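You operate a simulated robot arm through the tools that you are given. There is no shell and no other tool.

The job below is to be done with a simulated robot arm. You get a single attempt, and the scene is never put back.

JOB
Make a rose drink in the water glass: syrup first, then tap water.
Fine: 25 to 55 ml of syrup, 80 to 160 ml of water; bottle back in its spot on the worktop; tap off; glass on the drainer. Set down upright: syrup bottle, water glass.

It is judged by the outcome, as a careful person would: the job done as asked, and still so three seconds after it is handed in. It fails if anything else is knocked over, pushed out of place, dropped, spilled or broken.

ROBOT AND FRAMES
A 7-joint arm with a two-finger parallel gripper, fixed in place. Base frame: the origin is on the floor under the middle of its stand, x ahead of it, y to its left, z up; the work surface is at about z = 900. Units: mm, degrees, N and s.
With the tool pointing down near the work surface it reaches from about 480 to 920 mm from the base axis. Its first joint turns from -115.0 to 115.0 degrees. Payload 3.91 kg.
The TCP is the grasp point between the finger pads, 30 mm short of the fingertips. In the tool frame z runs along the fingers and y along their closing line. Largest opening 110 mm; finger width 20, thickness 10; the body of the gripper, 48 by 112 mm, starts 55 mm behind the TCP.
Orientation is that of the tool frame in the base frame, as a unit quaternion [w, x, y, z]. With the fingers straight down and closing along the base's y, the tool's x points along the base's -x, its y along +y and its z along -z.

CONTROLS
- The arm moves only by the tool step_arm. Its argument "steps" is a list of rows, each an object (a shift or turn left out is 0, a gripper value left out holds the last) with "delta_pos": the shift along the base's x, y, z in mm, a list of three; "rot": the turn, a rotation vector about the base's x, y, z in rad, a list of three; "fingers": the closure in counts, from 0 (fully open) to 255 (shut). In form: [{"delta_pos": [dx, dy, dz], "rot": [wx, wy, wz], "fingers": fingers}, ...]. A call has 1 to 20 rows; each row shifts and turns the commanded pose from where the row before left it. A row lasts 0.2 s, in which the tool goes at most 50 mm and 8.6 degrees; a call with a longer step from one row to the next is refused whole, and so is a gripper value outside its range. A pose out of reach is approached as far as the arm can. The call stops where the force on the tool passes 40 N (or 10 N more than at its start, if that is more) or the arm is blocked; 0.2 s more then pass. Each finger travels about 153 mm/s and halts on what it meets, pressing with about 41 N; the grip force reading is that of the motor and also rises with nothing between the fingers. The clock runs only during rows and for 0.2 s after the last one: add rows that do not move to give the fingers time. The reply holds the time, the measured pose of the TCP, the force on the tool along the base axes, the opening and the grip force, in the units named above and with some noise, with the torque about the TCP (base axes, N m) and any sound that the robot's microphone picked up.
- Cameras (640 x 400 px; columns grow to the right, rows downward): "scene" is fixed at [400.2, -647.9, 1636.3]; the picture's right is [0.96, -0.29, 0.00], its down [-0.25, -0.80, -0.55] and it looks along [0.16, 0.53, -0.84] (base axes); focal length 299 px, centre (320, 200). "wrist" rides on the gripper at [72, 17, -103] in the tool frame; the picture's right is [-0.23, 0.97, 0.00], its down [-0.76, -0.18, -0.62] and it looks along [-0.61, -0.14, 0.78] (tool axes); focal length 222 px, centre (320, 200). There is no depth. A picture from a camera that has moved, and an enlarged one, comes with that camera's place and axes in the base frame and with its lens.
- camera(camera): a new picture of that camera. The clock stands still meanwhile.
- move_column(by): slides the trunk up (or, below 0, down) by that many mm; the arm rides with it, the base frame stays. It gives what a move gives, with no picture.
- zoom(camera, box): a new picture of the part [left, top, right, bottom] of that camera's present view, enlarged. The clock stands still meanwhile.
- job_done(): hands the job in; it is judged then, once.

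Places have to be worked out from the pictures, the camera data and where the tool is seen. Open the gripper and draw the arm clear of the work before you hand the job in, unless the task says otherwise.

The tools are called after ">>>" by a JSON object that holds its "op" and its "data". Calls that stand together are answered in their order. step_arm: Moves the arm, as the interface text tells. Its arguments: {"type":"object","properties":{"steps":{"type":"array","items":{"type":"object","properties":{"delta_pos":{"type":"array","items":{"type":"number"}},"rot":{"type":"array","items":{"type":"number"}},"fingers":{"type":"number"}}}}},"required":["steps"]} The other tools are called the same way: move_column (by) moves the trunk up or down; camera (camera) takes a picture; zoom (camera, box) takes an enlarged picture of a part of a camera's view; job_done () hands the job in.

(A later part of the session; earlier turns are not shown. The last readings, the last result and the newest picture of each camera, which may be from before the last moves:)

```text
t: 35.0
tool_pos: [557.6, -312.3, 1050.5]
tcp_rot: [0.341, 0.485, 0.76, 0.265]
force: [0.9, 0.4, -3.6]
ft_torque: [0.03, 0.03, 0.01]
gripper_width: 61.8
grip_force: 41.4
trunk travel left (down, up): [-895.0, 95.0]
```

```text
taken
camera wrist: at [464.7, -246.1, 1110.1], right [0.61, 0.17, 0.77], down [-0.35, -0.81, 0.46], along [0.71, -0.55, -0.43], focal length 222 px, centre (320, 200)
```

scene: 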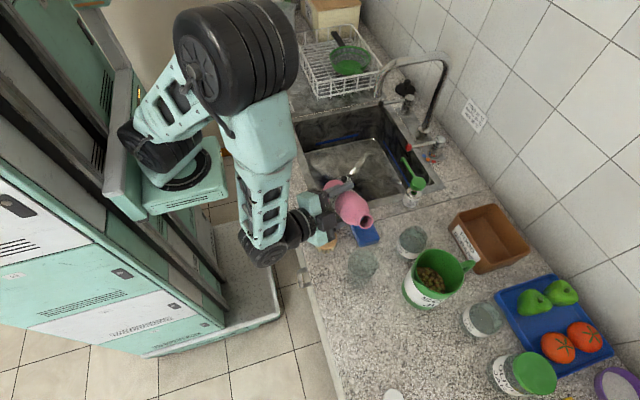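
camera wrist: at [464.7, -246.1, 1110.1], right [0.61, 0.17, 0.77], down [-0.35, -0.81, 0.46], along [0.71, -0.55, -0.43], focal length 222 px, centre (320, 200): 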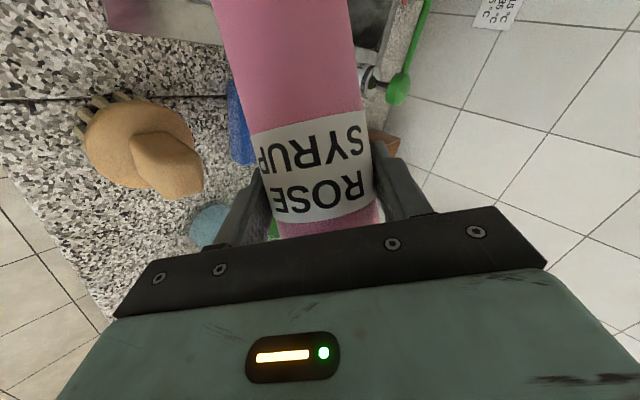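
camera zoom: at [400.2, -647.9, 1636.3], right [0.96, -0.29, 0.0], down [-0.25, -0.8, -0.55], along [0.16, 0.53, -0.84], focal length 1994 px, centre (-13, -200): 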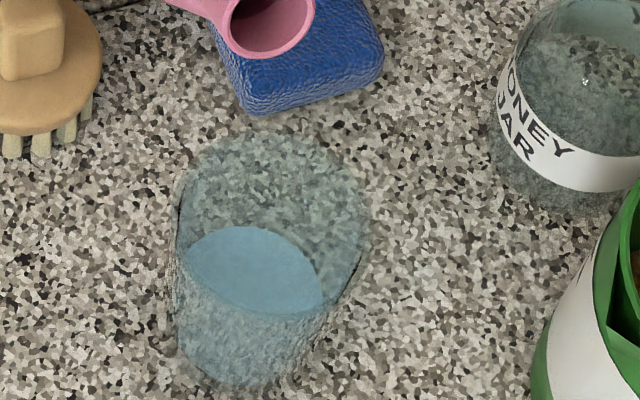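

The flow stopped. From the picture the liquid surface lies about z 930 with ~25 mm radius, i.e. roughly 40–45 ml. I bring the bottle upright and up, away from the glass, then check the level from another angle.

>>> {"op": "step_arm", "data": {"steps": [{"delta_pos": [0, 0, 20], "rot": [-0.1, 0, 0]}, {"delta_pos": [0, 0, 25], "rot": [-0.1, 0, 0]}, {"delta_pos": [0, 0, 25], "rot": [-0.1, 0, 0]}, {"delta_pos": [0, 0, 25], "rot": [-0.1, 0, 0]}, {"delta_pos": [0, 0, 25], "rot": [-0.1, 0, 0]}, {"delta_pos": [0, 0, 25], "rot": [-0.1, 0, 0]}, {"delta_pos": [0, 0, 5], "rot": [-0.1, 0, 0]}, {"rot": [-0.1, 0, 0]}, {"rot": [-0.1, 0, 0]}, {"rot": [-0.1, 0, 0]}, {"rot": [-0.08, 0, 0]}, {}, {}]}}

>>> {"op": "camera", "data": {"camera": "scene"}}

>>> {"op": "camera", "data": {"camera": "wrist"}}

```text
t: 37.8
tool_pos: [616.9, -362.3, 1187.3]
tcp_rot: [0.523, 0.277, 0.799, -0.107]
force: [-0.2, 0.3, -3.3]
ft_torque: [-0.01, 0.01, 0.02]
gripper_width: 61.8
grip_force: 41.0
out of reach, approached as far as the arm can: row 2, 3, 4, 5, 6, 7, 8, 9, 10
trunk travel left (down, up): [-895.0, 95.0]
```

```text
taken
```

scene: 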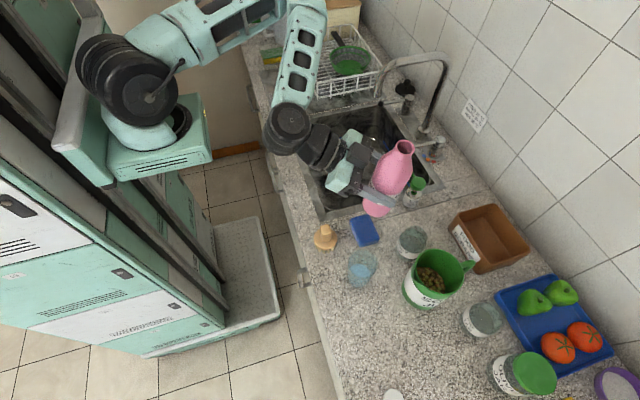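

```text
taken
camera wrist: at [523.1, -276.2, 1168.2], right [0.61, 0.73, 0.32], down [-0.35, -0.11, 0.93], along [0.71, -0.68, 0.19], focal length 222 px, centre (320, 200)
```

wrist: 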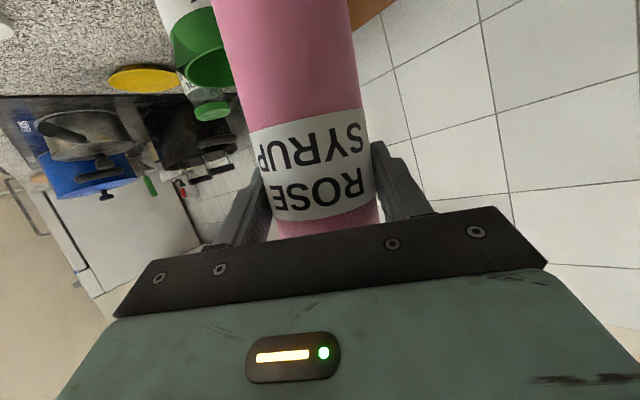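

The bottle is nearly upright (8° left) at z 1187. I finish straightening it and carry it back toward its spot, passing well above the glass.

>>> {"op": "step_arm", "data": {"steps": [{"delta_pos": [-6, -20, 5], "rot": [-0.05, 0, 0]}, {"delta_pos": [-10, -30, 0], "rot": [-0.05, 0, 0]}, {"delta_pos": [-12, -35, 0], "rot": [-0.04, 0, 0]}, {"delta_pos": [-12, -35, 0]}, {"delta_pos": [-12, -35, 0]}, {"delta_pos": [-10, -30, 0]}, {"delta_pos": [-9, -24, 0]}, {}, {}]}}

>>> {"op": "camera", "data": {"camera": "scene"}}

>>> {"op": "camera", "data": {"camera": "wrist"}}

>>> {"op": "zoom", "data": {"camera": "scene", "box": [340, 230, 400, 290]}}

```text
t: 39.8
tool_pos: [555.2, -549.6, 1190.8]
tcp_rot: [0.536, 0.253, 0.793, -0.143]
force: [-0.3, 0.1, -2.9]
ft_torque: [0.01, 0.0, 0.03]
gripper_width: 61.8
grip_force: 41.0
out of reach, approached as far as the arm can: row 1, 2
trunk travel left (down, up): [-895.0, 95.0]
```

```text
taken
```

scene: 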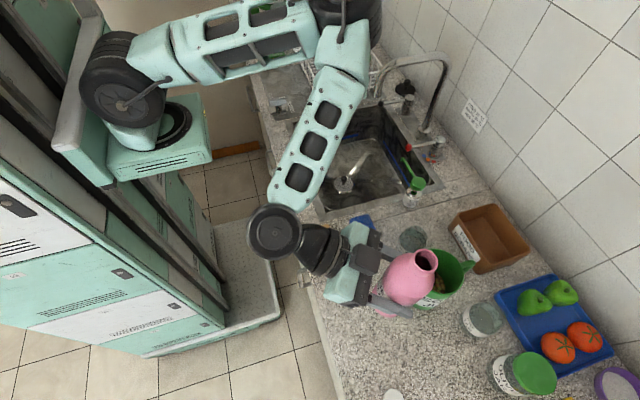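

```text
taken
camera wrist: at [462.1, -464.4, 1164.8], right [0.61, 0.75, 0.25], down [-0.35, -0.03, 0.93], along [0.71, -0.66, 0.25], focal length 222 px, centre (320, 200)
```

wrist: 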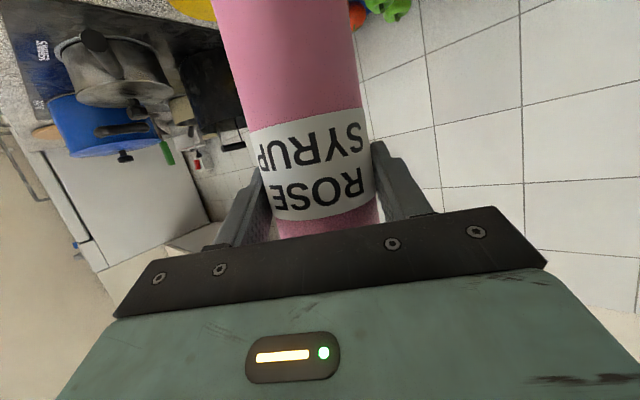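

```text
6.67 times, centred on (370, 260) of scene
camera zoom: at [400.2, -647.9, 1636.3], right [0.96, -0.29, 0.0], down [-0.25, -0.8, -0.55], along [0.16, 0.53, -0.84], focal length 1994 px, centre (-13, -200)
```

zoom: 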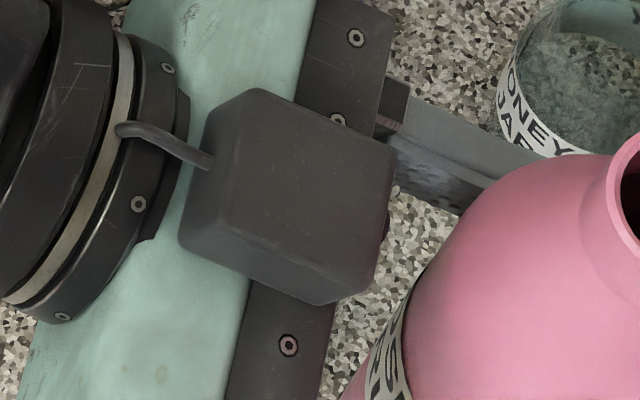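

The bottle is above its spot, ~3° off vertical. I straighten it, align over (553, -576), and lower most of the way.

>>> {"op": "step_arm", "data": {"steps": [{"delta_pos": [-5, -11, -10], "rot": [-0.025, 0, 0]}, {"delta_pos": [-4, -11, -25], "rot": [-0.025, 0, 0]}, {"delta_pos": [0, 0, -35]}, {"delta_pos": [0, 0, -35]}, {"delta_pos": [0, 0, -30]}, {}, {}]}}

>>> {"op": "camera", "data": {"camera": "scene"}}

```text
t: 41.4
tool_pos: [545.6, -570.1, 1053.5]
tcp_rot: [0.541, 0.24, 0.789, -0.163]
force: [-0.7, 0.2, -2.4]
ft_torque: [-0.01, -0.02, -0.03]
gripper_width: 62.0
grip_force: 40.9
trunk travel left (down, up): [-895.0, 95.0]
```

```text
taken
```

scene: 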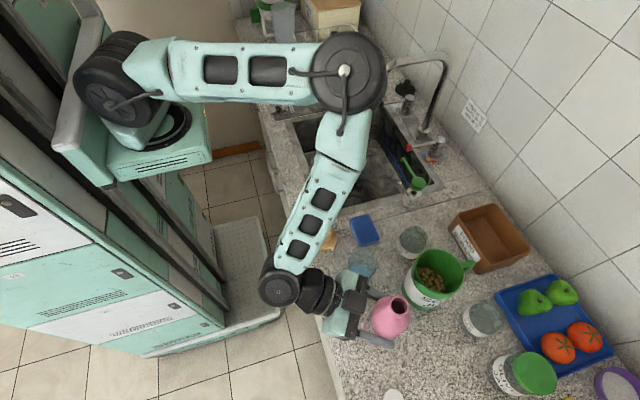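

Before setting down, I take another look at the glass level, which is visible past the gripper.

>>> {"op": "zoom", "data": {"camera": "scene", "box": [335, 235, 395, 290]}}

>>> {"op": "camera", "data": {"camera": "wrist"}}

```text
7.27 times, centred on (365, 262) of scene
camera zoom: at [400.2, -647.9, 1636.3], right [0.96, -0.29, 0.0], down [-0.25, -0.8, -0.55], along [0.16, 0.53, -0.84], focal length 2176 px, centre (-7, -254)
```

zoom: 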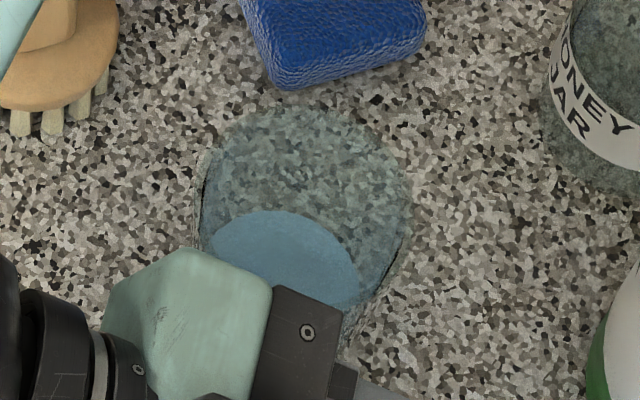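

```text
taken
camera wrist: at [453.0, -488.1, 1024.3], right [0.61, 0.76, 0.21], down [-0.35, 0.02, 0.94], along [0.71, -0.64, 0.28], focal length 222 px, centre (320, 200)
```

wrist: 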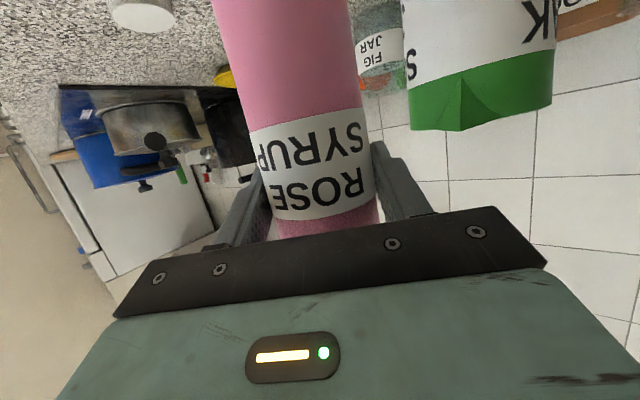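

The level looks the same (surface at roughly a quarter to a third of the glass). The bottle is vertical above (553, -575); I lower it onto its spot, slowly at the end.

>>> {"op": "step_arm", "data": {"steps": [{"delta_pos": [0, -1, -20]}, {"delta_pos": [0, 0, -18]}, {"delta_pos": [0, 0, -10]}, {"delta_pos": [0, 0, -3]}, {}]}}

>>> {"op": "step_arm", "data": {"steps": [{"delta_pos": [0, 0, -2]}, {}]}}

```text
t: 42.6
tool_pos: [545.5, -571.0, 1002.7]
tcp_rot: [0.541, 0.24, 0.789, -0.163]
force: [-0.6, 0.0, -3.0]
ft_torque: [0.04, 0.04, 0.02]
gripper_width: 61.6
grip_force: 41.2
trunk travel left (down, up): [-895.0, 95.0]
```

```text
t: 43.2
tool_pos: [544.1, -570.3, 1001.9]
tcp_rot: [0.542, 0.239, 0.79, -0.162]
force: [-0.1, 0.9, 5.2]
ft_torque: [-0.03, 0.08, -0.01]
gripper_width: 62.0
grip_force: 40.7
trunk travel left (down, up): [-895.0, 95.0]
```

Contact felt (+5 N) at z 1002: the bottle stands on the worktop. I open the fingers.

>>> {"op": "step_arm", "data": {"steps": [{"fingers": 90}, {"fingers": 50}, {"fingers": 0}, {}, {}]}}

>>> {"op": "camera", "data": {"camera": "scene"}}

>>> {"op": "camera", "data": {"camera": "wrist"}}

```text
t: 44.4
tool_pos: [544.0, -571.1, 1001.6]
tcp_rot: [0.541, 0.239, 0.789, -0.162]
force: [-0.3, -0.3, -0.5]
ft_torque: [0.01, -0.01, -0.02]
gripper_width: 110.0
grip_force: 0.2
trunk travel left (down, up): [-895.0, 95.0]
```

```text
taken
```

scene: 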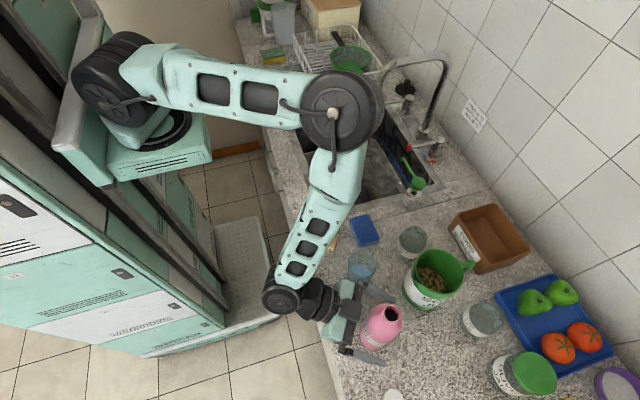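

```text
taken
camera wrist: at [451.9, -488.1, 971.6], right [0.61, 0.76, 0.21], down [-0.35, 0.02, 0.93], along [0.71, -0.64, 0.28], focal length 222 px, centre (320, 200)
```

wrist: 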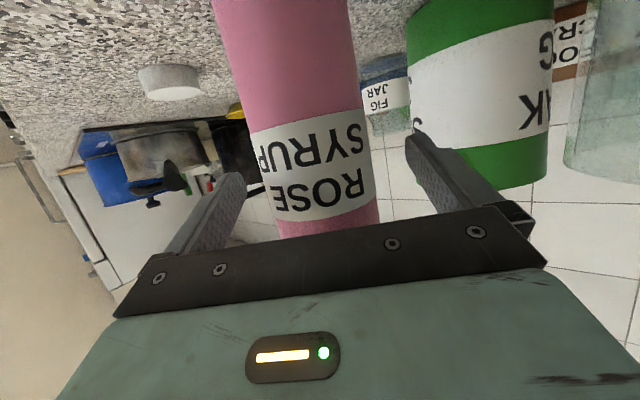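

The bottle stands upright in its place, released. I back the fingers off it along the tool axis (keeping clear of the glass), then rise.

>>> {"op": "step_arm", "data": {"steps": [{"delta_pos": [-13, 6, 0]}, {"delta_pos": [-18, 9, 0]}, {"delta_pos": [-18, 9, 0]}, {"delta_pos": [-18, 8, 0]}, {"delta_pos": [-20, 5, 5]}, {"delta_pos": [-10, 0, 30]}, {"delta_pos": [0, 0, 40]}, {"delta_pos": [0, 0, 40]}, {"delta_pos": [0, 0, 40]}, {}]}}

>>> {"op": "camera", "data": {"camera": "scene"}}

>>> {"op": "camera", "data": {"camera": "wrist"}}

```text
t: 46.6
tool_pos: [444.9, -534.1, 1156.2]
tcp_rot: [0.541, 0.24, 0.79, -0.163]
force: [-0.7, 1.5, 0.9]
ft_torque: [0.0, 0.01, -0.04]
gripper_width: 109.8
grip_force: 0.0
trunk travel left (down, up): [-895.0, 95.0]
```

```text
taken
```

scene: 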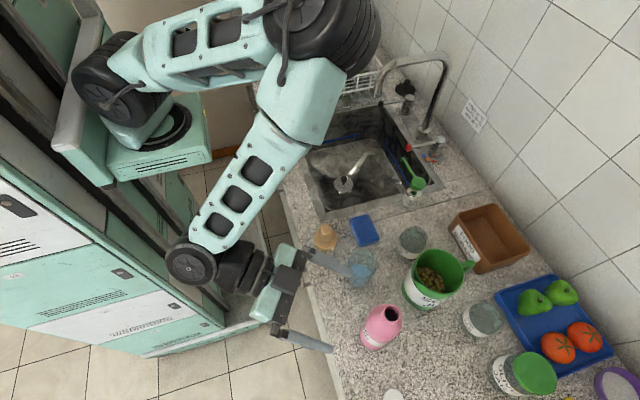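

```text
taken
camera wrist: at [352.6, -452.2, 1127.3], right [0.61, 0.76, 0.21], down [-0.35, 0.02, 0.94], along [0.71, -0.64, 0.28], focal length 222 px, centre (320, 200)
```

wrist: 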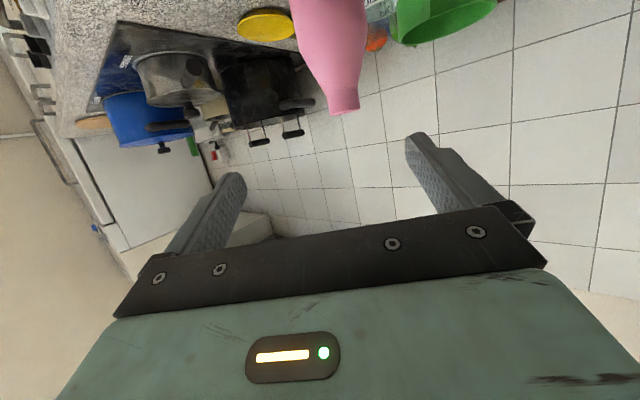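

Bottle is fine. Now I turn the tool to face +x in front of the glass and lower to look at it from the side.

>>> {"op": "step_arm", "data": {"steps": [{"delta_pos": [-5, 15, 0], "rot": [0, 0, 0.114]}, {"delta_pos": [-5, 20, 0], "rot": [0, 0, 0.114]}, {"delta_pos": [-5, 20, 0], "rot": [0, 0, 0.114]}, {"delta_pos": [-5, 20, 0], "rot": [0, 0, 0.114]}, {"delta_pos": [0, 18, 0], "rot": [0, 0, 0.114]}, {"delta_pos": [0, 0, -35]}, {"delta_pos": [0, 0, -40]}, {"delta_pos": [0, 0, -40]}, {"delta_pos": [0, 0, -40]}, {}, {}]}}

>>> {"op": "camera", "data": {"camera": "wrist"}}

>>> {"op": "camera", "data": {"camera": "scene"}}

```text
t: 49.0
tool_pos: [449.7, -463.6, 1009.3]
tcp_rot: [0.564, 0.009, 0.826, -0.002]
force: [-0.3, 0.3, 0.4]
ft_torque: [0.0, -0.03, 0.03]
gripper_width: 109.7
grip_force: 0.2
out of reach, approached as far as the arm can: row 6, 7, 8
trunk travel left (down, up): [-895.0, 95.0]
```

```text
taken
camera wrist: at [328.6, -443.3, 981.1], right [0.1, 0.97, 0.22], down [-0.31, -0.18, 0.94], along [0.95, -0.16, 0.28], focal length 222 px, centre (320, 200)
```

wrist: 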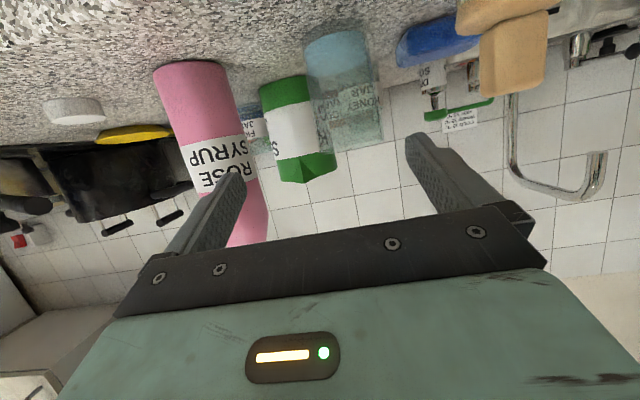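

```text
taken
```

scene: 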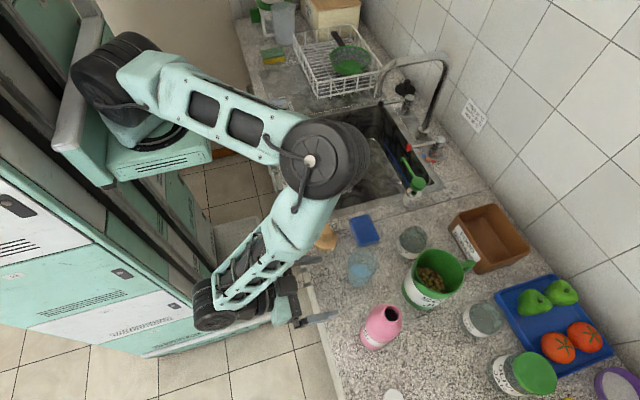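

Good side view of the glass. I zoom in to measure the liquid level.

>>> {"op": "zoom", "data": {"camera": "wrist", "box": [290, 20, 400, 160]}}

>>> {"op": "zoom", "data": {"camera": "scene", "box": [335, 230, 395, 290]}}

```text
2.86 times, centred on (345, 90) of wrist
camera zoom: at [328.6, -443.3, 981.1], right [0.1, 0.97, 0.22], down [-0.31, -0.18, 0.94], along [0.95, -0.16, 0.28], focal length 635 px, centre (249, 514)
```

zoom: 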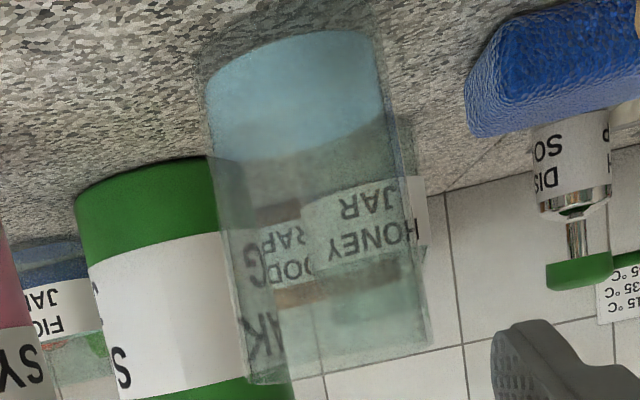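

```text
6.67 times, centred on (365, 260) of scene
camera zoom: at [400.2, -647.9, 1636.3], right [0.96, -0.29, 0.0], down [-0.25, -0.8, -0.55], along [0.16, 0.53, -0.84], focal length 1994 px, centre (20, -200)
```

zoom: 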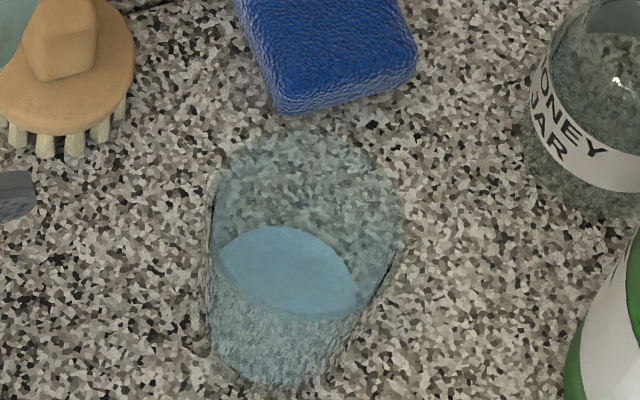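

>>> {"op": "zoom", "data": {"camera": "wrist", "box": [300, 25, 390, 85]}}

```text
6.67 times, centred on (345, 55) of wrist
camera zoom: at [328.6, -443.3, 981.1], right [0.1, 0.97, 0.22], down [-0.31, -0.18, 0.94], along [0.95, -0.16, 0.28], focal length 1481 px, centre (153, 1167)
```

zoom: 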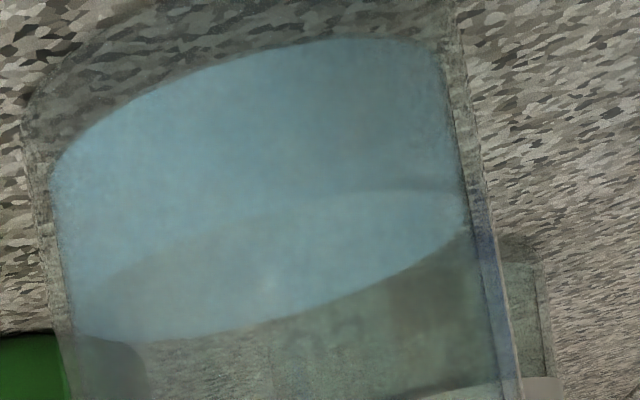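

Side view gives the level at about z 925 over an inner bottom of z 908, radius ~26 mm: roughly 37 ml of syrup, comfortably inside 25–55. Next the tap: I raise the arm and move to a viewing pose over the sink with the tool pointing down.

>>> {"op": "step_arm", "data": {"steps": [{"delta_pos": [-5, 0, 40]}, {"delta_pos": [0, 0, 45]}, {"delta_pos": [0, 0, 45]}, {"delta_pos": [0, 20, 45]}, {"delta_pos": [0, 35, 20], "rot": [0, 0.1, 0]}, {"delta_pos": [5, 40, 10], "rot": [0, 0.1, 0]}, {"delta_pos": [10, 40, 0], "rot": [0, 0.1, 0]}, {"delta_pos": [15, 40, 0], "rot": [0, 0.1, 0]}, {"delta_pos": [15, 40, 0], "rot": [0, 0.1, 0]}, {"delta_pos": [15, 40, 0], "rot": [0, 0.1, 0]}, {"delta_pos": [20, 40, 0], "rot": [0, 0.1, 0]}, {"delta_pos": [20, 40, 0], "rot": [0, 0.1, 0]}, {"delta_pos": [20, 40, 0], "rot": [0, 0.1, 0]}, {"delta_pos": [20, 40, 0], "rot": [0, 0.1, 0]}, {"delta_pos": [20, 40, 0], "rot": [0, 0.1, 0]}, {"delta_pos": [20, 40, 0], "rot": [0, 0.1, 0]}, {}]}}

>>> {"op": "camera", "data": {"camera": "scene"}}

>>> {"op": "camera", "data": {"camera": "wrist"}}

```text
t: 52.6
tool_pos: [663.2, -57.2, 1229.4]
tcp_rot: [0.0, 0.004, 1.0, -0.009]
force: [0.2, -0.7, -0.6]
ft_torque: [-0.03, -0.02, -0.03]
gripper_width: 110.0
grip_force: 0.1
out of reach, approached as far as the arm can: row 1, 6, 7, 8, 9, 10
trunk travel left (down, up): [-895.0, 95.0]
```

```text
taken
```

scene: 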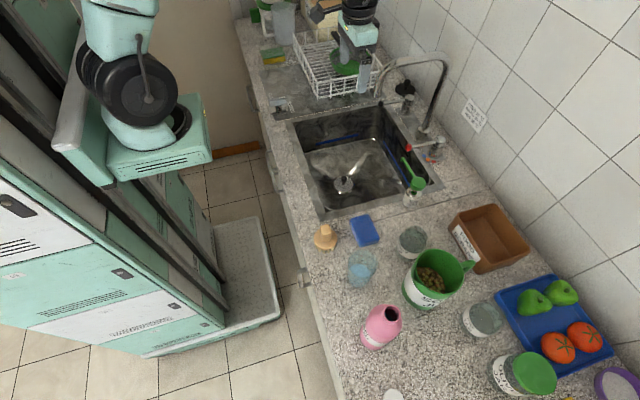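

```text
taken
camera wrist: at [591.9, -37.8, 1331.5], right [0.24, 0.97, -0.02], down [0.76, -0.17, 0.63], along [0.61, -0.16, -0.78], focal length 222 px, centre (320, 200)
```

wrist: 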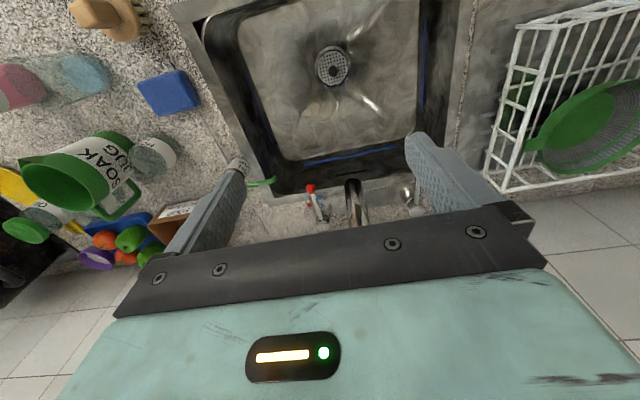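

Arm now in a tidy posture with the scene clear. I zoom in on the tap, the levers and the drainer from the wrist camera.

>>> {"op": "zoom", "data": {"camera": "wrist", "box": [270, 140, 470, 230]}}

>>> {"op": "zoom", "data": {"camera": "wrist", "box": [440, 0, 640, 200]}}

>>> {"op": "zoom", "data": {"camera": "scene", "box": [370, 50, 460, 170]}}

```text
3.20 times, centred on (370, 185) of wrist
camera zoom: at [591.9, -37.8, 1331.5], right [0.24, 0.97, -0.02], down [0.76, -0.17, 0.63], along [0.61, -0.16, -0.78], focal length 711 px, centre (160, 248)
```

zoom: 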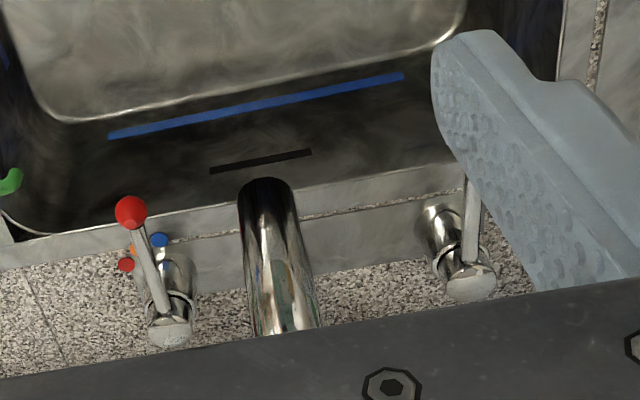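

```text
2.00 times, centred on (540, 100) of wrist
camera zoom: at [591.9, -37.8, 1331.5], right [0.24, 0.97, -0.02], down [0.76, -0.17, 0.63], along [0.61, -0.16, -0.78], focal length 444 px, centre (-120, 400)
```

zoom: 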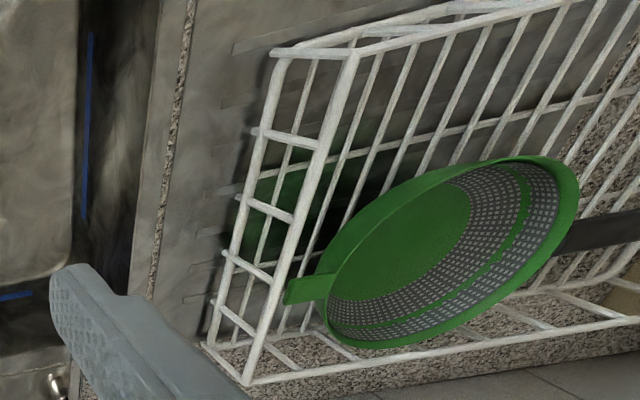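

```text
3.33 times, centred on (415, 110) of scene
camera zoom: at [400.2, -647.9, 1636.3], right [0.96, -0.29, 0.0], down [-0.25, -0.8, -0.55], along [0.16, 0.53, -0.84], focal length 997 px, centre (3, 500)
```

zoom: 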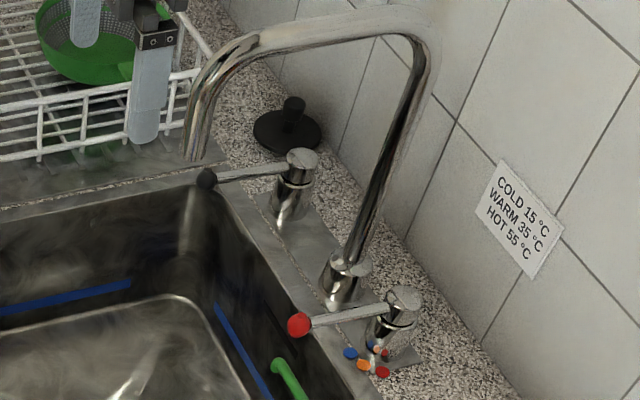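

Red lever stands exactly over the blue (cold) dot, so it stays there; the black-knobbed left lever must be the flow. I move to the left side of the spout at a safe height to see that lever closely.

>>> {"op": "step_arm", "data": {"steps": [{"delta_pos": [0, 40, 0], "fingers": 60}, {"delta_pos": [0, 40, 0]}, {"delta_pos": [0, 40, 0]}, {"delta_pos": [0, 30, 0]}, {"delta_pos": [35, 0, -10]}, {"delta_pos": [35, 0, -20]}, {"delta_pos": [35, 0, -25]}, {"delta_pos": [20, 0, -25]}, {}, {}]}}

>>> {"op": "camera", "data": {"camera": "wrist"}}

>>> {"op": "camera", "data": {"camera": "scene"}}

```text
t: 54.8
tool_pos: [787.8, 92.4, 1145.9]
tcp_rot: [0.001, 0.004, 1.0, -0.008]
force: [0.4, 0.4, 0.3]
ft_torque: [0.02, -0.01, -0.01]
gripper_width: 84.2
grip_force: 0.0
trunk travel left (down, up): [-895.0, 95.0]
```

```text
taken
camera wrist: at [716.4, 111.8, 1249.1], right [0.24, 0.97, -0.02], down [0.76, -0.17, 0.63], along [0.61, -0.16, -0.78], focal length 222 px, centre (320, 200)
```

wrist: 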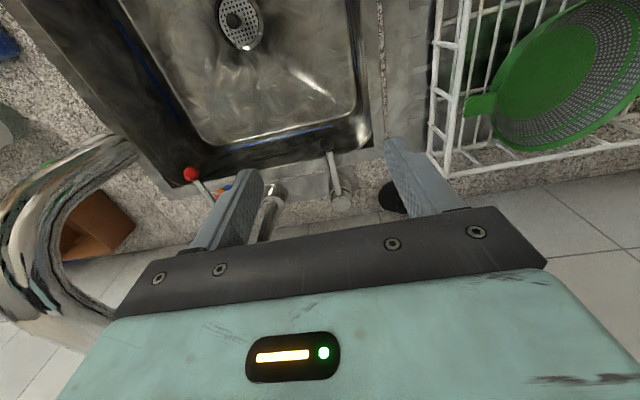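

```text
taken
```

scene: 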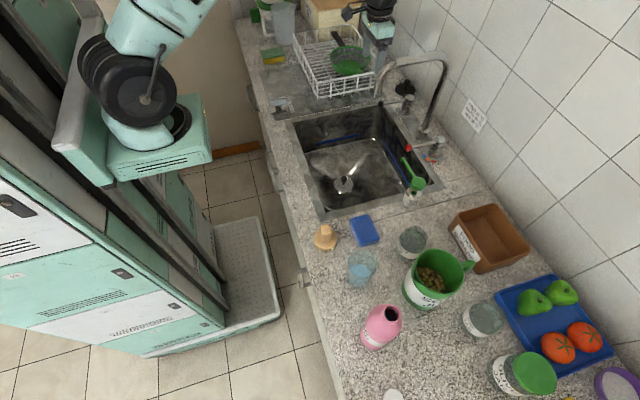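

>>> {"op": "zoom", "data": {"camera": "wrist", "box": [240, 110, 400, 230]}}

>>> {"op": "zoom", "data": {"camera": "wrist", "box": [0, 110, 220, 330]}}

>>> {"op": "zoom", "data": {"camera": "scene", "box": [340, 0, 460, 130]}}

```text
3.33 times, centred on (320, 170) of wrist
camera zoom: at [716.4, 111.8, 1249.1], right [0.24, 0.97, -0.02], down [0.76, -0.17, 0.63], along [0.61, -0.16, -0.78], focal length 740 px, centre (320, 300)
```

zoom: 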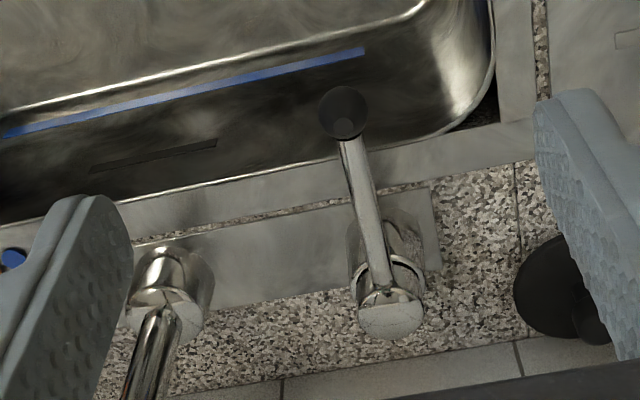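

```text
1.82 times, centred on (110, 220) of wrist
camera zoom: at [716.4, 111.8, 1249.1], right [0.24, 0.97, -0.02], down [0.76, -0.17, 0.63], along [0.61, -0.16, -0.78], focal length 404 px, centre (702, 164)
```

zoom: 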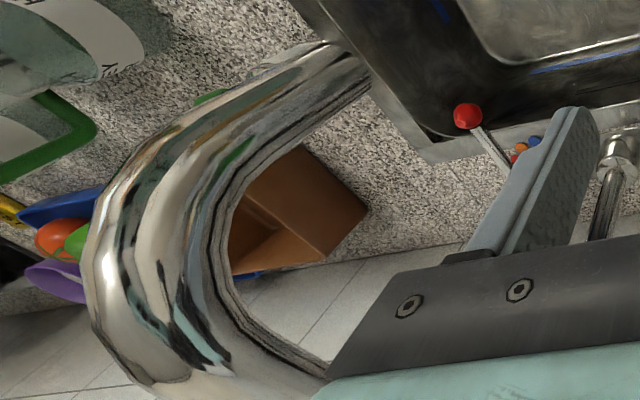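

```text
3.08 times, centred on (400, 65) of scene
camera zoom: at [400.2, -647.9, 1636.3], right [0.96, -0.29, 0.0], down [-0.25, -0.8, -0.55], along [0.16, 0.53, -0.84], focal length 920 px, centre (74, 615)
```

zoom: 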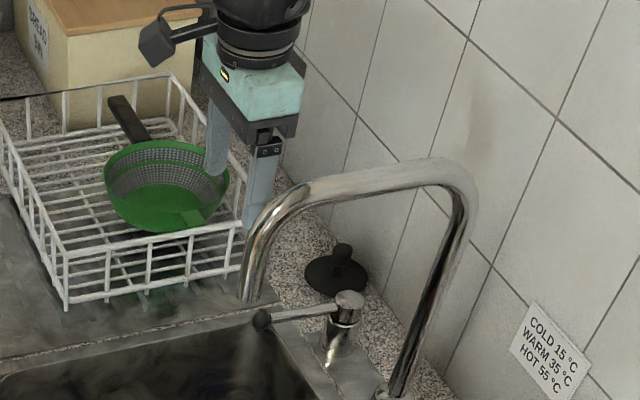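

From close range the flow lever lies along -x: pivot about (962, 86), black knob about (849, 86, 953); spout outlet about (750, -42, 1104). I'll grip the knob from above, so I position over it and descend partway first.

>>> {"op": "step_arm", "data": {"steps": [{"delta_pos": [30, -3, -5]}, {"delta_pos": [31, -3, -10]}, {"delta_pos": [0, 0, -40]}, {"delta_pos": [0, 0, -45]}, {"delta_pos": [0, 0, -30]}, {}, {}]}}

>>> {"op": "camera", "data": {"camera": "wrist"}}

>>> {"op": "zoom", "data": {"camera": "scene", "box": [340, 30, 460, 130]}}

```text
t: 56.4
tool_pos: [851.7, 85.1, 1016.1]
tcp_rot: [0.001, 0.004, 1.0, -0.008]
force: [0.2, -0.4, 0.7]
ft_torque: [-0.02, 0.01, 0.0]
gripper_width: 84.0
grip_force: 0.0
trunk travel left (down, up): [-895.0, 95.0]
```

```text
taken
camera wrist: at [778.9, 105.1, 1119.6], right [0.24, 0.97, -0.02], down [0.76, -0.17, 0.63], along [0.61, -0.16, -0.78], focal length 222 px, centre (320, 200)
```

wrist: 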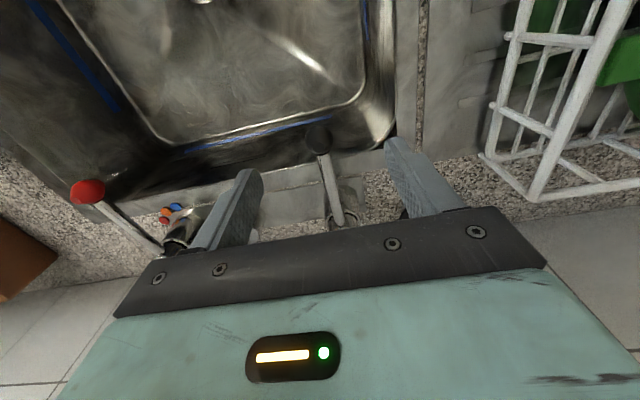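

```text
4.00 times, centred on (400, 80) of scene
camera zoom: at [400.2, -647.9, 1636.3], right [0.96, -0.29, 0.0], down [-0.25, -0.8, -0.55], along [0.16, 0.53, -0.84], focal length 1196 px, centre (0, 680)
```

zoom: 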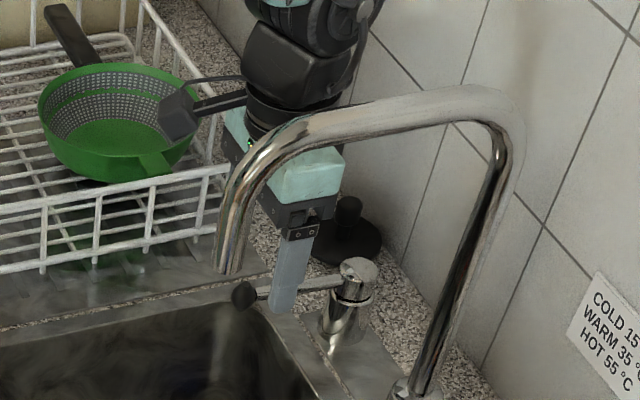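

Knob measured at (847, 85); I centre over it, descend so it lies between the pads, and close on it.

>>> {"op": "step_arm", "data": {"steps": [{"delta_pos": [-4, 0, -20]}, {"delta_pos": [0, 0, -25]}, {"delta_pos": [0, 0, -18]}, {}, {}]}}

>>> {"op": "camera", "data": {"camera": "wrist"}}

>>> {"op": "zoom", "data": {"camera": "scene", "box": [360, 60, 450, 130]}}

```text
t: 57.6
tool_pos: [846.5, 84.9, 955.6]
tcp_rot: [0.001, 0.004, 1.0, -0.008]
force: [-0.1, -0.3, 0.0]
ft_torque: [0.0, -0.03, 0.0]
gripper_width: 83.9
grip_force: 0.1
trunk travel left (down, up): [-895.0, 95.0]
```

```text
taken
camera wrist: at [774.0, 104.2, 1058.6], right [0.24, 0.97, -0.02], down [0.76, -0.17, 0.63], along [0.61, -0.16, -0.78], focal length 222 px, centre (320, 200)
```

wrist: 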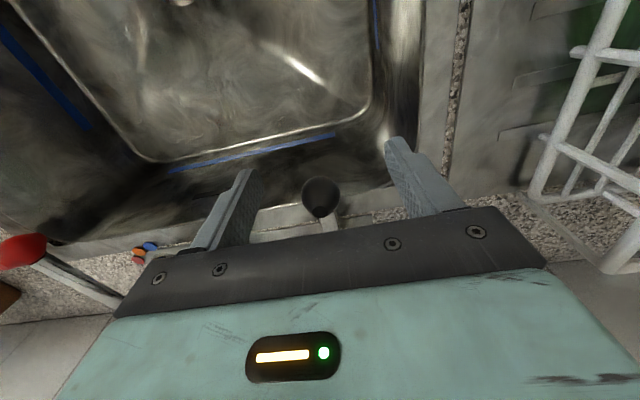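

```text
5.71 times, centred on (405, 95) of scene
camera zoom: at [400.2, -647.9, 1636.3], right [0.96, -0.29, 0.0], down [-0.25, -0.8, -0.55], along [0.16, 0.53, -0.84], focal length 1709 px, centre (-166, 800)
```

zoom: 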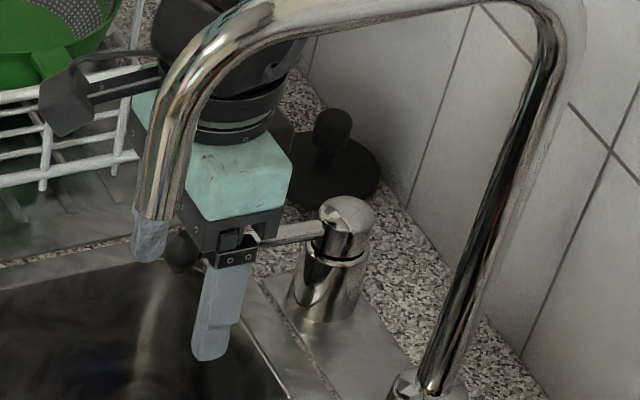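

The black knob is right between the pads. Closing on it.

>>> {"op": "step_arm", "data": {"steps": [{"fingers": 140}, {"fingers": 200}, {"fingers": 230}, {}, {}]}}

>>> {"op": "camera", "data": {"camera": "wrist"}}

```text
t: 58.8
tool_pos: [846.6, 86.6, 955.1]
tcp_rot: [0.001, 0.005, 1.0, -0.007]
force: [0.9, 4.8, -1.6]
ft_torque: [-0.02, -0.08, 0.06]
gripper_width: 25.2
grip_force: 45.3
trunk travel left (down, up): [-895.0, 95.0]
```

```text
taken
camera wrist: at [773.9, 104.8, 1058.6], right [0.24, 0.97, -0.02], down [0.76, -0.17, 0.63], along [0.61, -0.16, -0.78], focal length 222 px, centre (320, 200)
```

wrist: 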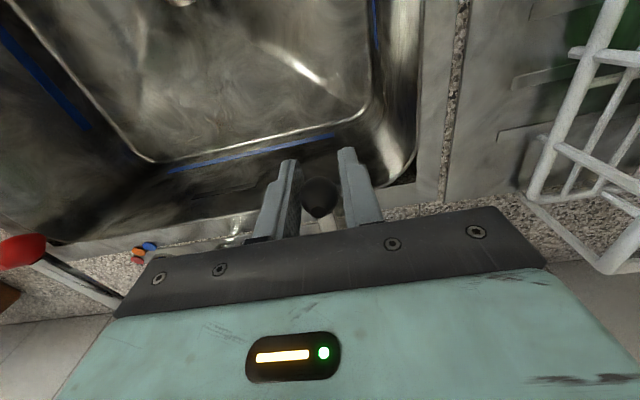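

Knob gripped (25 mm). I test which way it turns with tiny moves, first 4 mm toward +y.

>>> {"op": "step_arm", "data": {"steps": [{"delta_pos": [0, 2, 0]}, {"delta_pos": [0, 2, 0]}, {}]}}

```text
t: 59.6
tool_pos: [846.7, 88.1, 954.8]
tcp_rot: [0.0, 0.005, 1.0, -0.008]
force: [-6.1, -4.1, 10.0]
ft_torque: [0.04, 0.49, -0.44]
gripper_width: 25.3
grip_force: 44.9
trunk travel left (down, up): [-895.0, 95.0]
```

Resistance toward +y. Now I try toward -y.

>>> {"op": "step_arm", "data": {"steps": [{"delta_pos": [0, -2, 0]}, {"delta_pos": [0, -3, 0]}, {"delta_pos": [0, -3, 0]}, {}]}}

>>> {"op": "camera", "data": {"camera": "wrist"}}

>>> {"op": "zoom", "data": {"camera": "scene", "box": [360, 60, 450, 130]}}

```text
t: 60.6
tool_pos: [846.6, 85.3, 955.2]
tcp_rot: [0.002, 0.004, 1.0, -0.006]
force: [-1.2, 18.1, 7.2]
ft_torque: [-0.07, -0.71, 0.36]
gripper_width: 24.9
grip_force: 44.8
trunk travel left (down, up): [-895.0, 95.0]
```

```text
taken
camera wrist: at [774.1, 104.0, 1058.3], right [0.23, 0.97, -0.01], down [0.76, -0.17, 0.63], along [0.61, -0.16, -0.78], focal length 222 px, centre (320, 200)
```

wrist: 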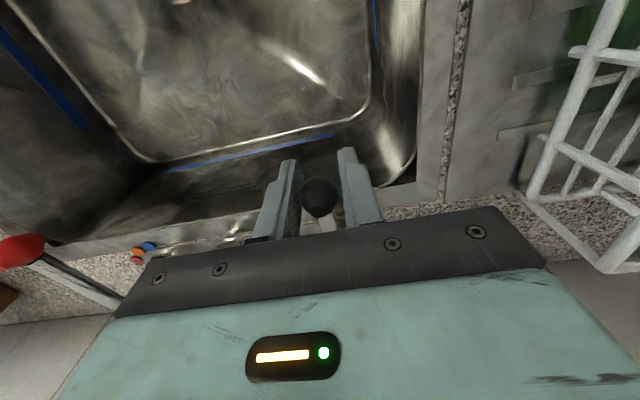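

```text
5.71 times, centred on (405, 95) of scene
camera zoom: at [400.2, -647.9, 1636.3], right [0.96, -0.29, 0.0], down [-0.25, -0.8, -0.55], along [0.16, 0.53, -0.84], focal length 1709 px, centre (-166, 800)
```

zoom: 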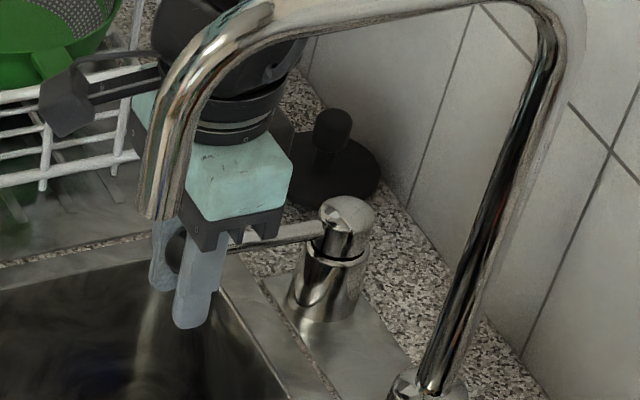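

It also resists -y (18 N). So it may be a lift lever: I recentre and try raising the knob gently.

>>> {"op": "step_arm", "data": {"steps": [{"delta_pos": [0, 1.3, 0]}, {"delta_pos": [0, 0, 2]}, {"delta_pos": [0, 0, 3]}, {}]}}

>>> {"op": "zoom", "data": {"camera": "scene", "box": [360, 60, 450, 130]}}

```text
t: 61.6
tool_pos: [846.2, 84.6, 954.2]
tcp_rot: [-0.002, 0.004, 1.0, -0.009]
force: [5.5, 26.0, -25.5]
ft_torque: [-0.35, -0.99, 0.0]
gripper_width: 25.1
grip_force: 44.9
trunk travel left (down, up): [-895.0, 95.0]
```

```text
5.71 times, centred on (405, 95) of scene
camera zoom: at [400.2, -647.9, 1636.3], right [0.96, -0.29, 0.0], down [-0.25, -0.8, -0.55], along [0.16, 0.53, -0.84], focal length 1709 px, centre (-166, 800)
```

zoom: 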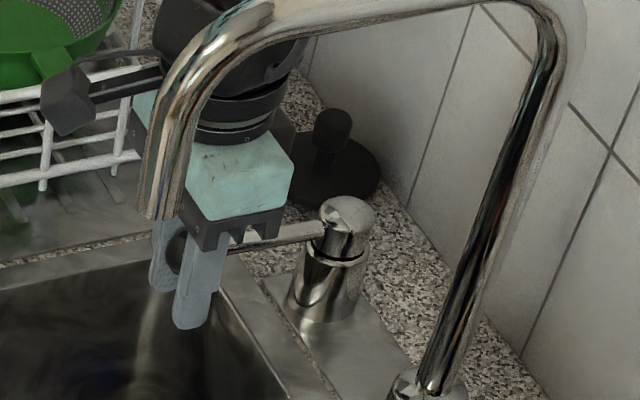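

Lifting is rigid too (25 N). -y did not yield at 26 N either, so I try +y again with somewhat more push.

>>> {"op": "step_arm", "data": {"steps": [{"delta_pos": [0, 2, -3]}, {"delta_pos": [0, 3, 0]}, {}]}}

>>> {"op": "step_arm", "data": {"steps": [{"delta_pos": [0, 2, 0]}, {"delta_pos": [0, 2, 0]}, {}]}}

```text
t: 62.4
tool_pos: [846.4, 84.6, 955.2]
tcp_rot: [-0.002, 0.004, 1.0, -0.009]
force: [-10.9, 1.7, -4.8]
ft_torque: [-0.13, 0.93, -0.23]
gripper_width: 25.1
grip_force: 44.8
trunk travel left (down, up): [-895.0, 95.0]
```

```text
t: 63.2
tool_pos: [847.0, 90.2, 954.9]
tcp_rot: [0.001, 0.005, 1.0, -0.008]
force: [-7.2, -4.6, -6.8]
ft_torque: [-0.03, 0.12, -0.42]
gripper_width: 25.1
grip_force: 45.2
trunk travel left (down, up): [-895.0, 95.0]
```

It yields toward +y (knob now at y 90 with only ~5 N). I turn it a little further along its arc and look for water.

>>> {"op": "step_arm", "data": {"steps": [{"delta_pos": [0.2, 3, 0]}, {"delta_pos": [0.4, 4, 0]}, {"delta_pos": [0.4, 4, 0]}, {}, {}]}}

>>> {"op": "camera", "data": {"camera": "scene"}}

>>> {"op": "zoom", "data": {"camera": "scene", "box": [330, 60, 450, 180]}}

```text
t: 64.4
tool_pos: [849.2, 102.0, 954.4]
tcp_rot: [0.0, 0.004, 1.0, -0.008]
force: [0.5, -2.8, -10.4]
ft_torque: [-0.02, 0.03, -0.28]
gripper_width: 25.1
grip_force: 45.2
trunk travel left (down, up): [-895.0, 95.0]
```

```text
taken
```

scene: 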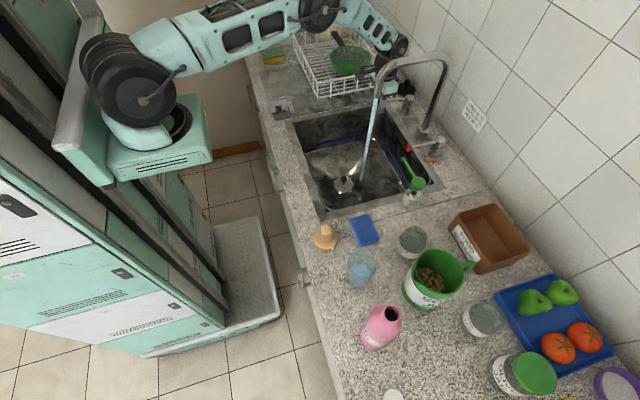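

```text
3.33 times, centred on (390, 120) of scene
camera zoom: at [400.2, -647.9, 1636.3], right [0.96, -0.29, 0.0], down [-0.25, -0.8, -0.55], along [0.16, 0.53, -0.84], focal length 997 px, centre (87, 467)
```

zoom: 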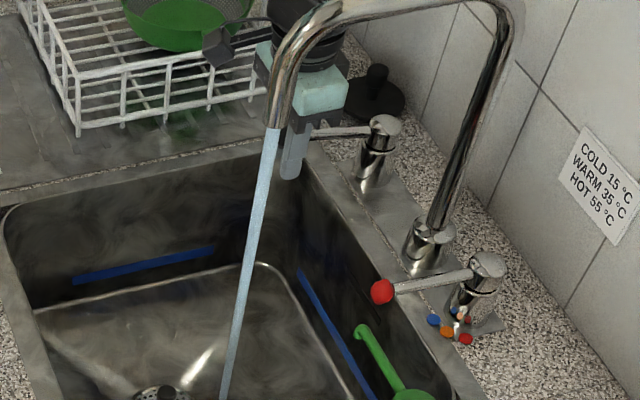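

Water runs in a clean, moderate stream from the spout into the sink with the lever turned only ~8°. I release the knob and retract straight up, then back off from the tap.

>>> {"op": "step_arm", "data": {"steps": [{"fingers": 170}, {"fingers": 80}, {"delta_pos": [0, 0, 15]}, {"delta_pos": [0, 0, 40]}, {"delta_pos": [0, 0, 45]}, {"delta_pos": [0, 0, 45]}, {"delta_pos": [0, 0, 45]}, {"delta_pos": [-30, 0, 35]}, {"delta_pos": [-40, 0, 20]}, {"delta_pos": [-40, 0, 20]}, {"delta_pos": [-40, 0, 10]}, {"delta_pos": [-40, 0, 0]}, {}]}}

>>> {"op": "camera", "data": {"camera": "scene"}}

>>> {"op": "camera", "data": {"camera": "wrist"}}

```text
t: 67.2
tool_pos: [656.9, 102.3, 1229.9]
tcp_rot: [0.001, 0.005, 1.0, -0.008]
force: [0.4, 0.1, 0.4]
ft_torque: [0.01, -0.01, 0.0]
gripper_width: 75.7
grip_force: 0.0
trunk travel left (down, up): [-895.0, 95.0]
```

```text
taken
```

scene: 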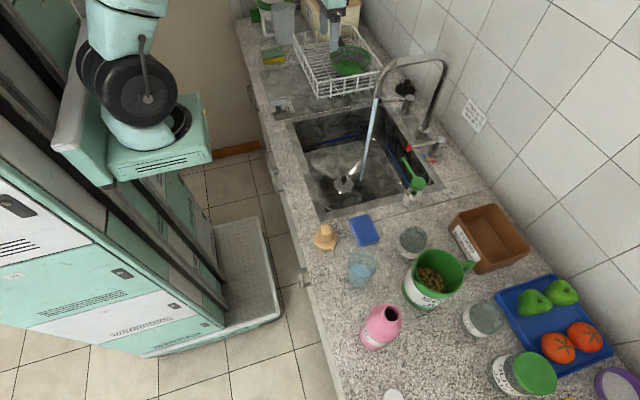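

```text
taken
camera wrist: at [584.4, 122.5, 1333.2], right [0.24, 0.97, -0.02], down [0.76, -0.17, 0.63], along [0.61, -0.16, -0.78], focal length 222 px, centre (320, 200)
```

wrist: 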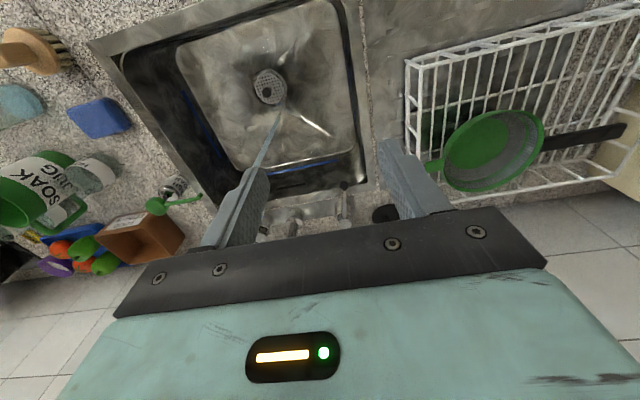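

Water drains away fine. While here, I look at the drainer board to choose where the glass will go.

>>> {"op": "zoom", "data": {"camera": "wrist", "box": [340, 0, 640, 190]}}

>>> {"op": "zoom", "data": {"camera": "scene", "box": [240, 20, 390, 120]}}

>>> {"op": "zoom", "data": {"camera": "scene", "box": [255, 85, 315, 125]}}

```text
2.11 times, centred on (490, 95) of wrist
camera zoom: at [584.4, 122.5, 1333.2], right [0.24, 0.97, -0.02], down [0.76, -0.17, 0.63], along [0.61, -0.16, -0.78], focal length 468 px, centre (-38, 421)
```

zoom: 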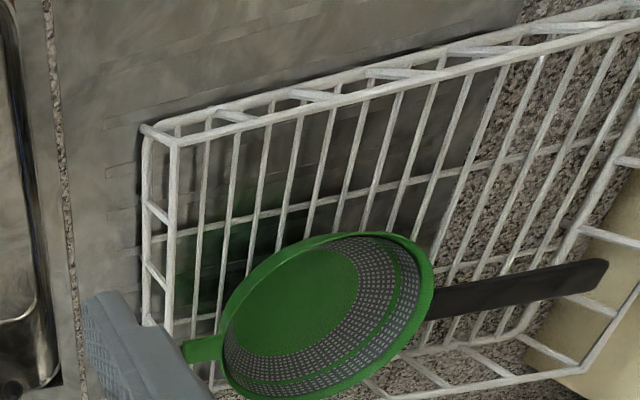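

```text
4.00 times, centred on (315, 70) of scene
camera zoom: at [400.2, -647.9, 1636.3], right [0.96, -0.29, 0.0], down [-0.25, -0.8, -0.55], along [0.16, 0.53, -0.84], focal length 1196 px, centre (340, 720)
```

zoom: 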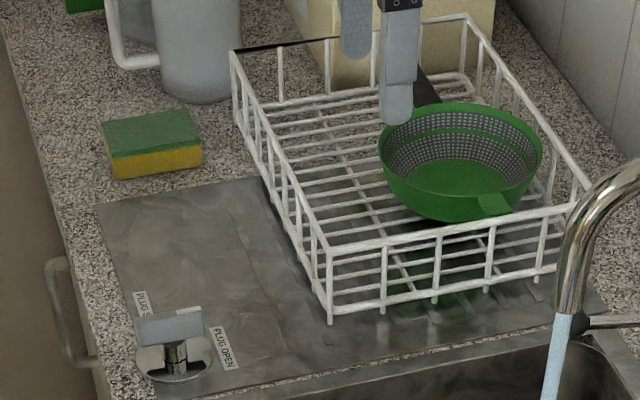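

```text
10.00 times, centred on (285, 105) of scene
camera zoom: at [400.2, -647.9, 1636.3], right [0.96, -0.29, 0.0], down [-0.25, -0.8, -0.55], along [0.16, 0.53, -0.84], focal length 2991 px, centre (670, 1150)
```

zoom: 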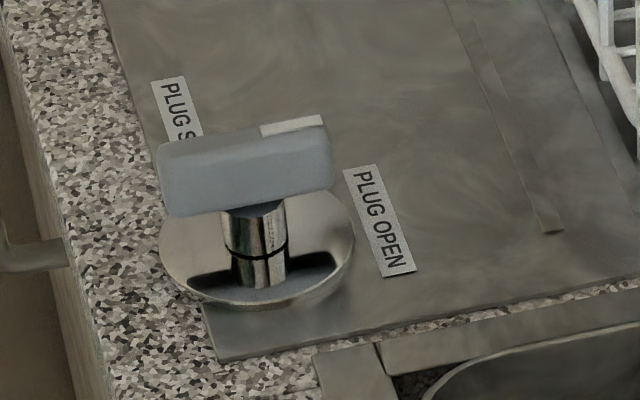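

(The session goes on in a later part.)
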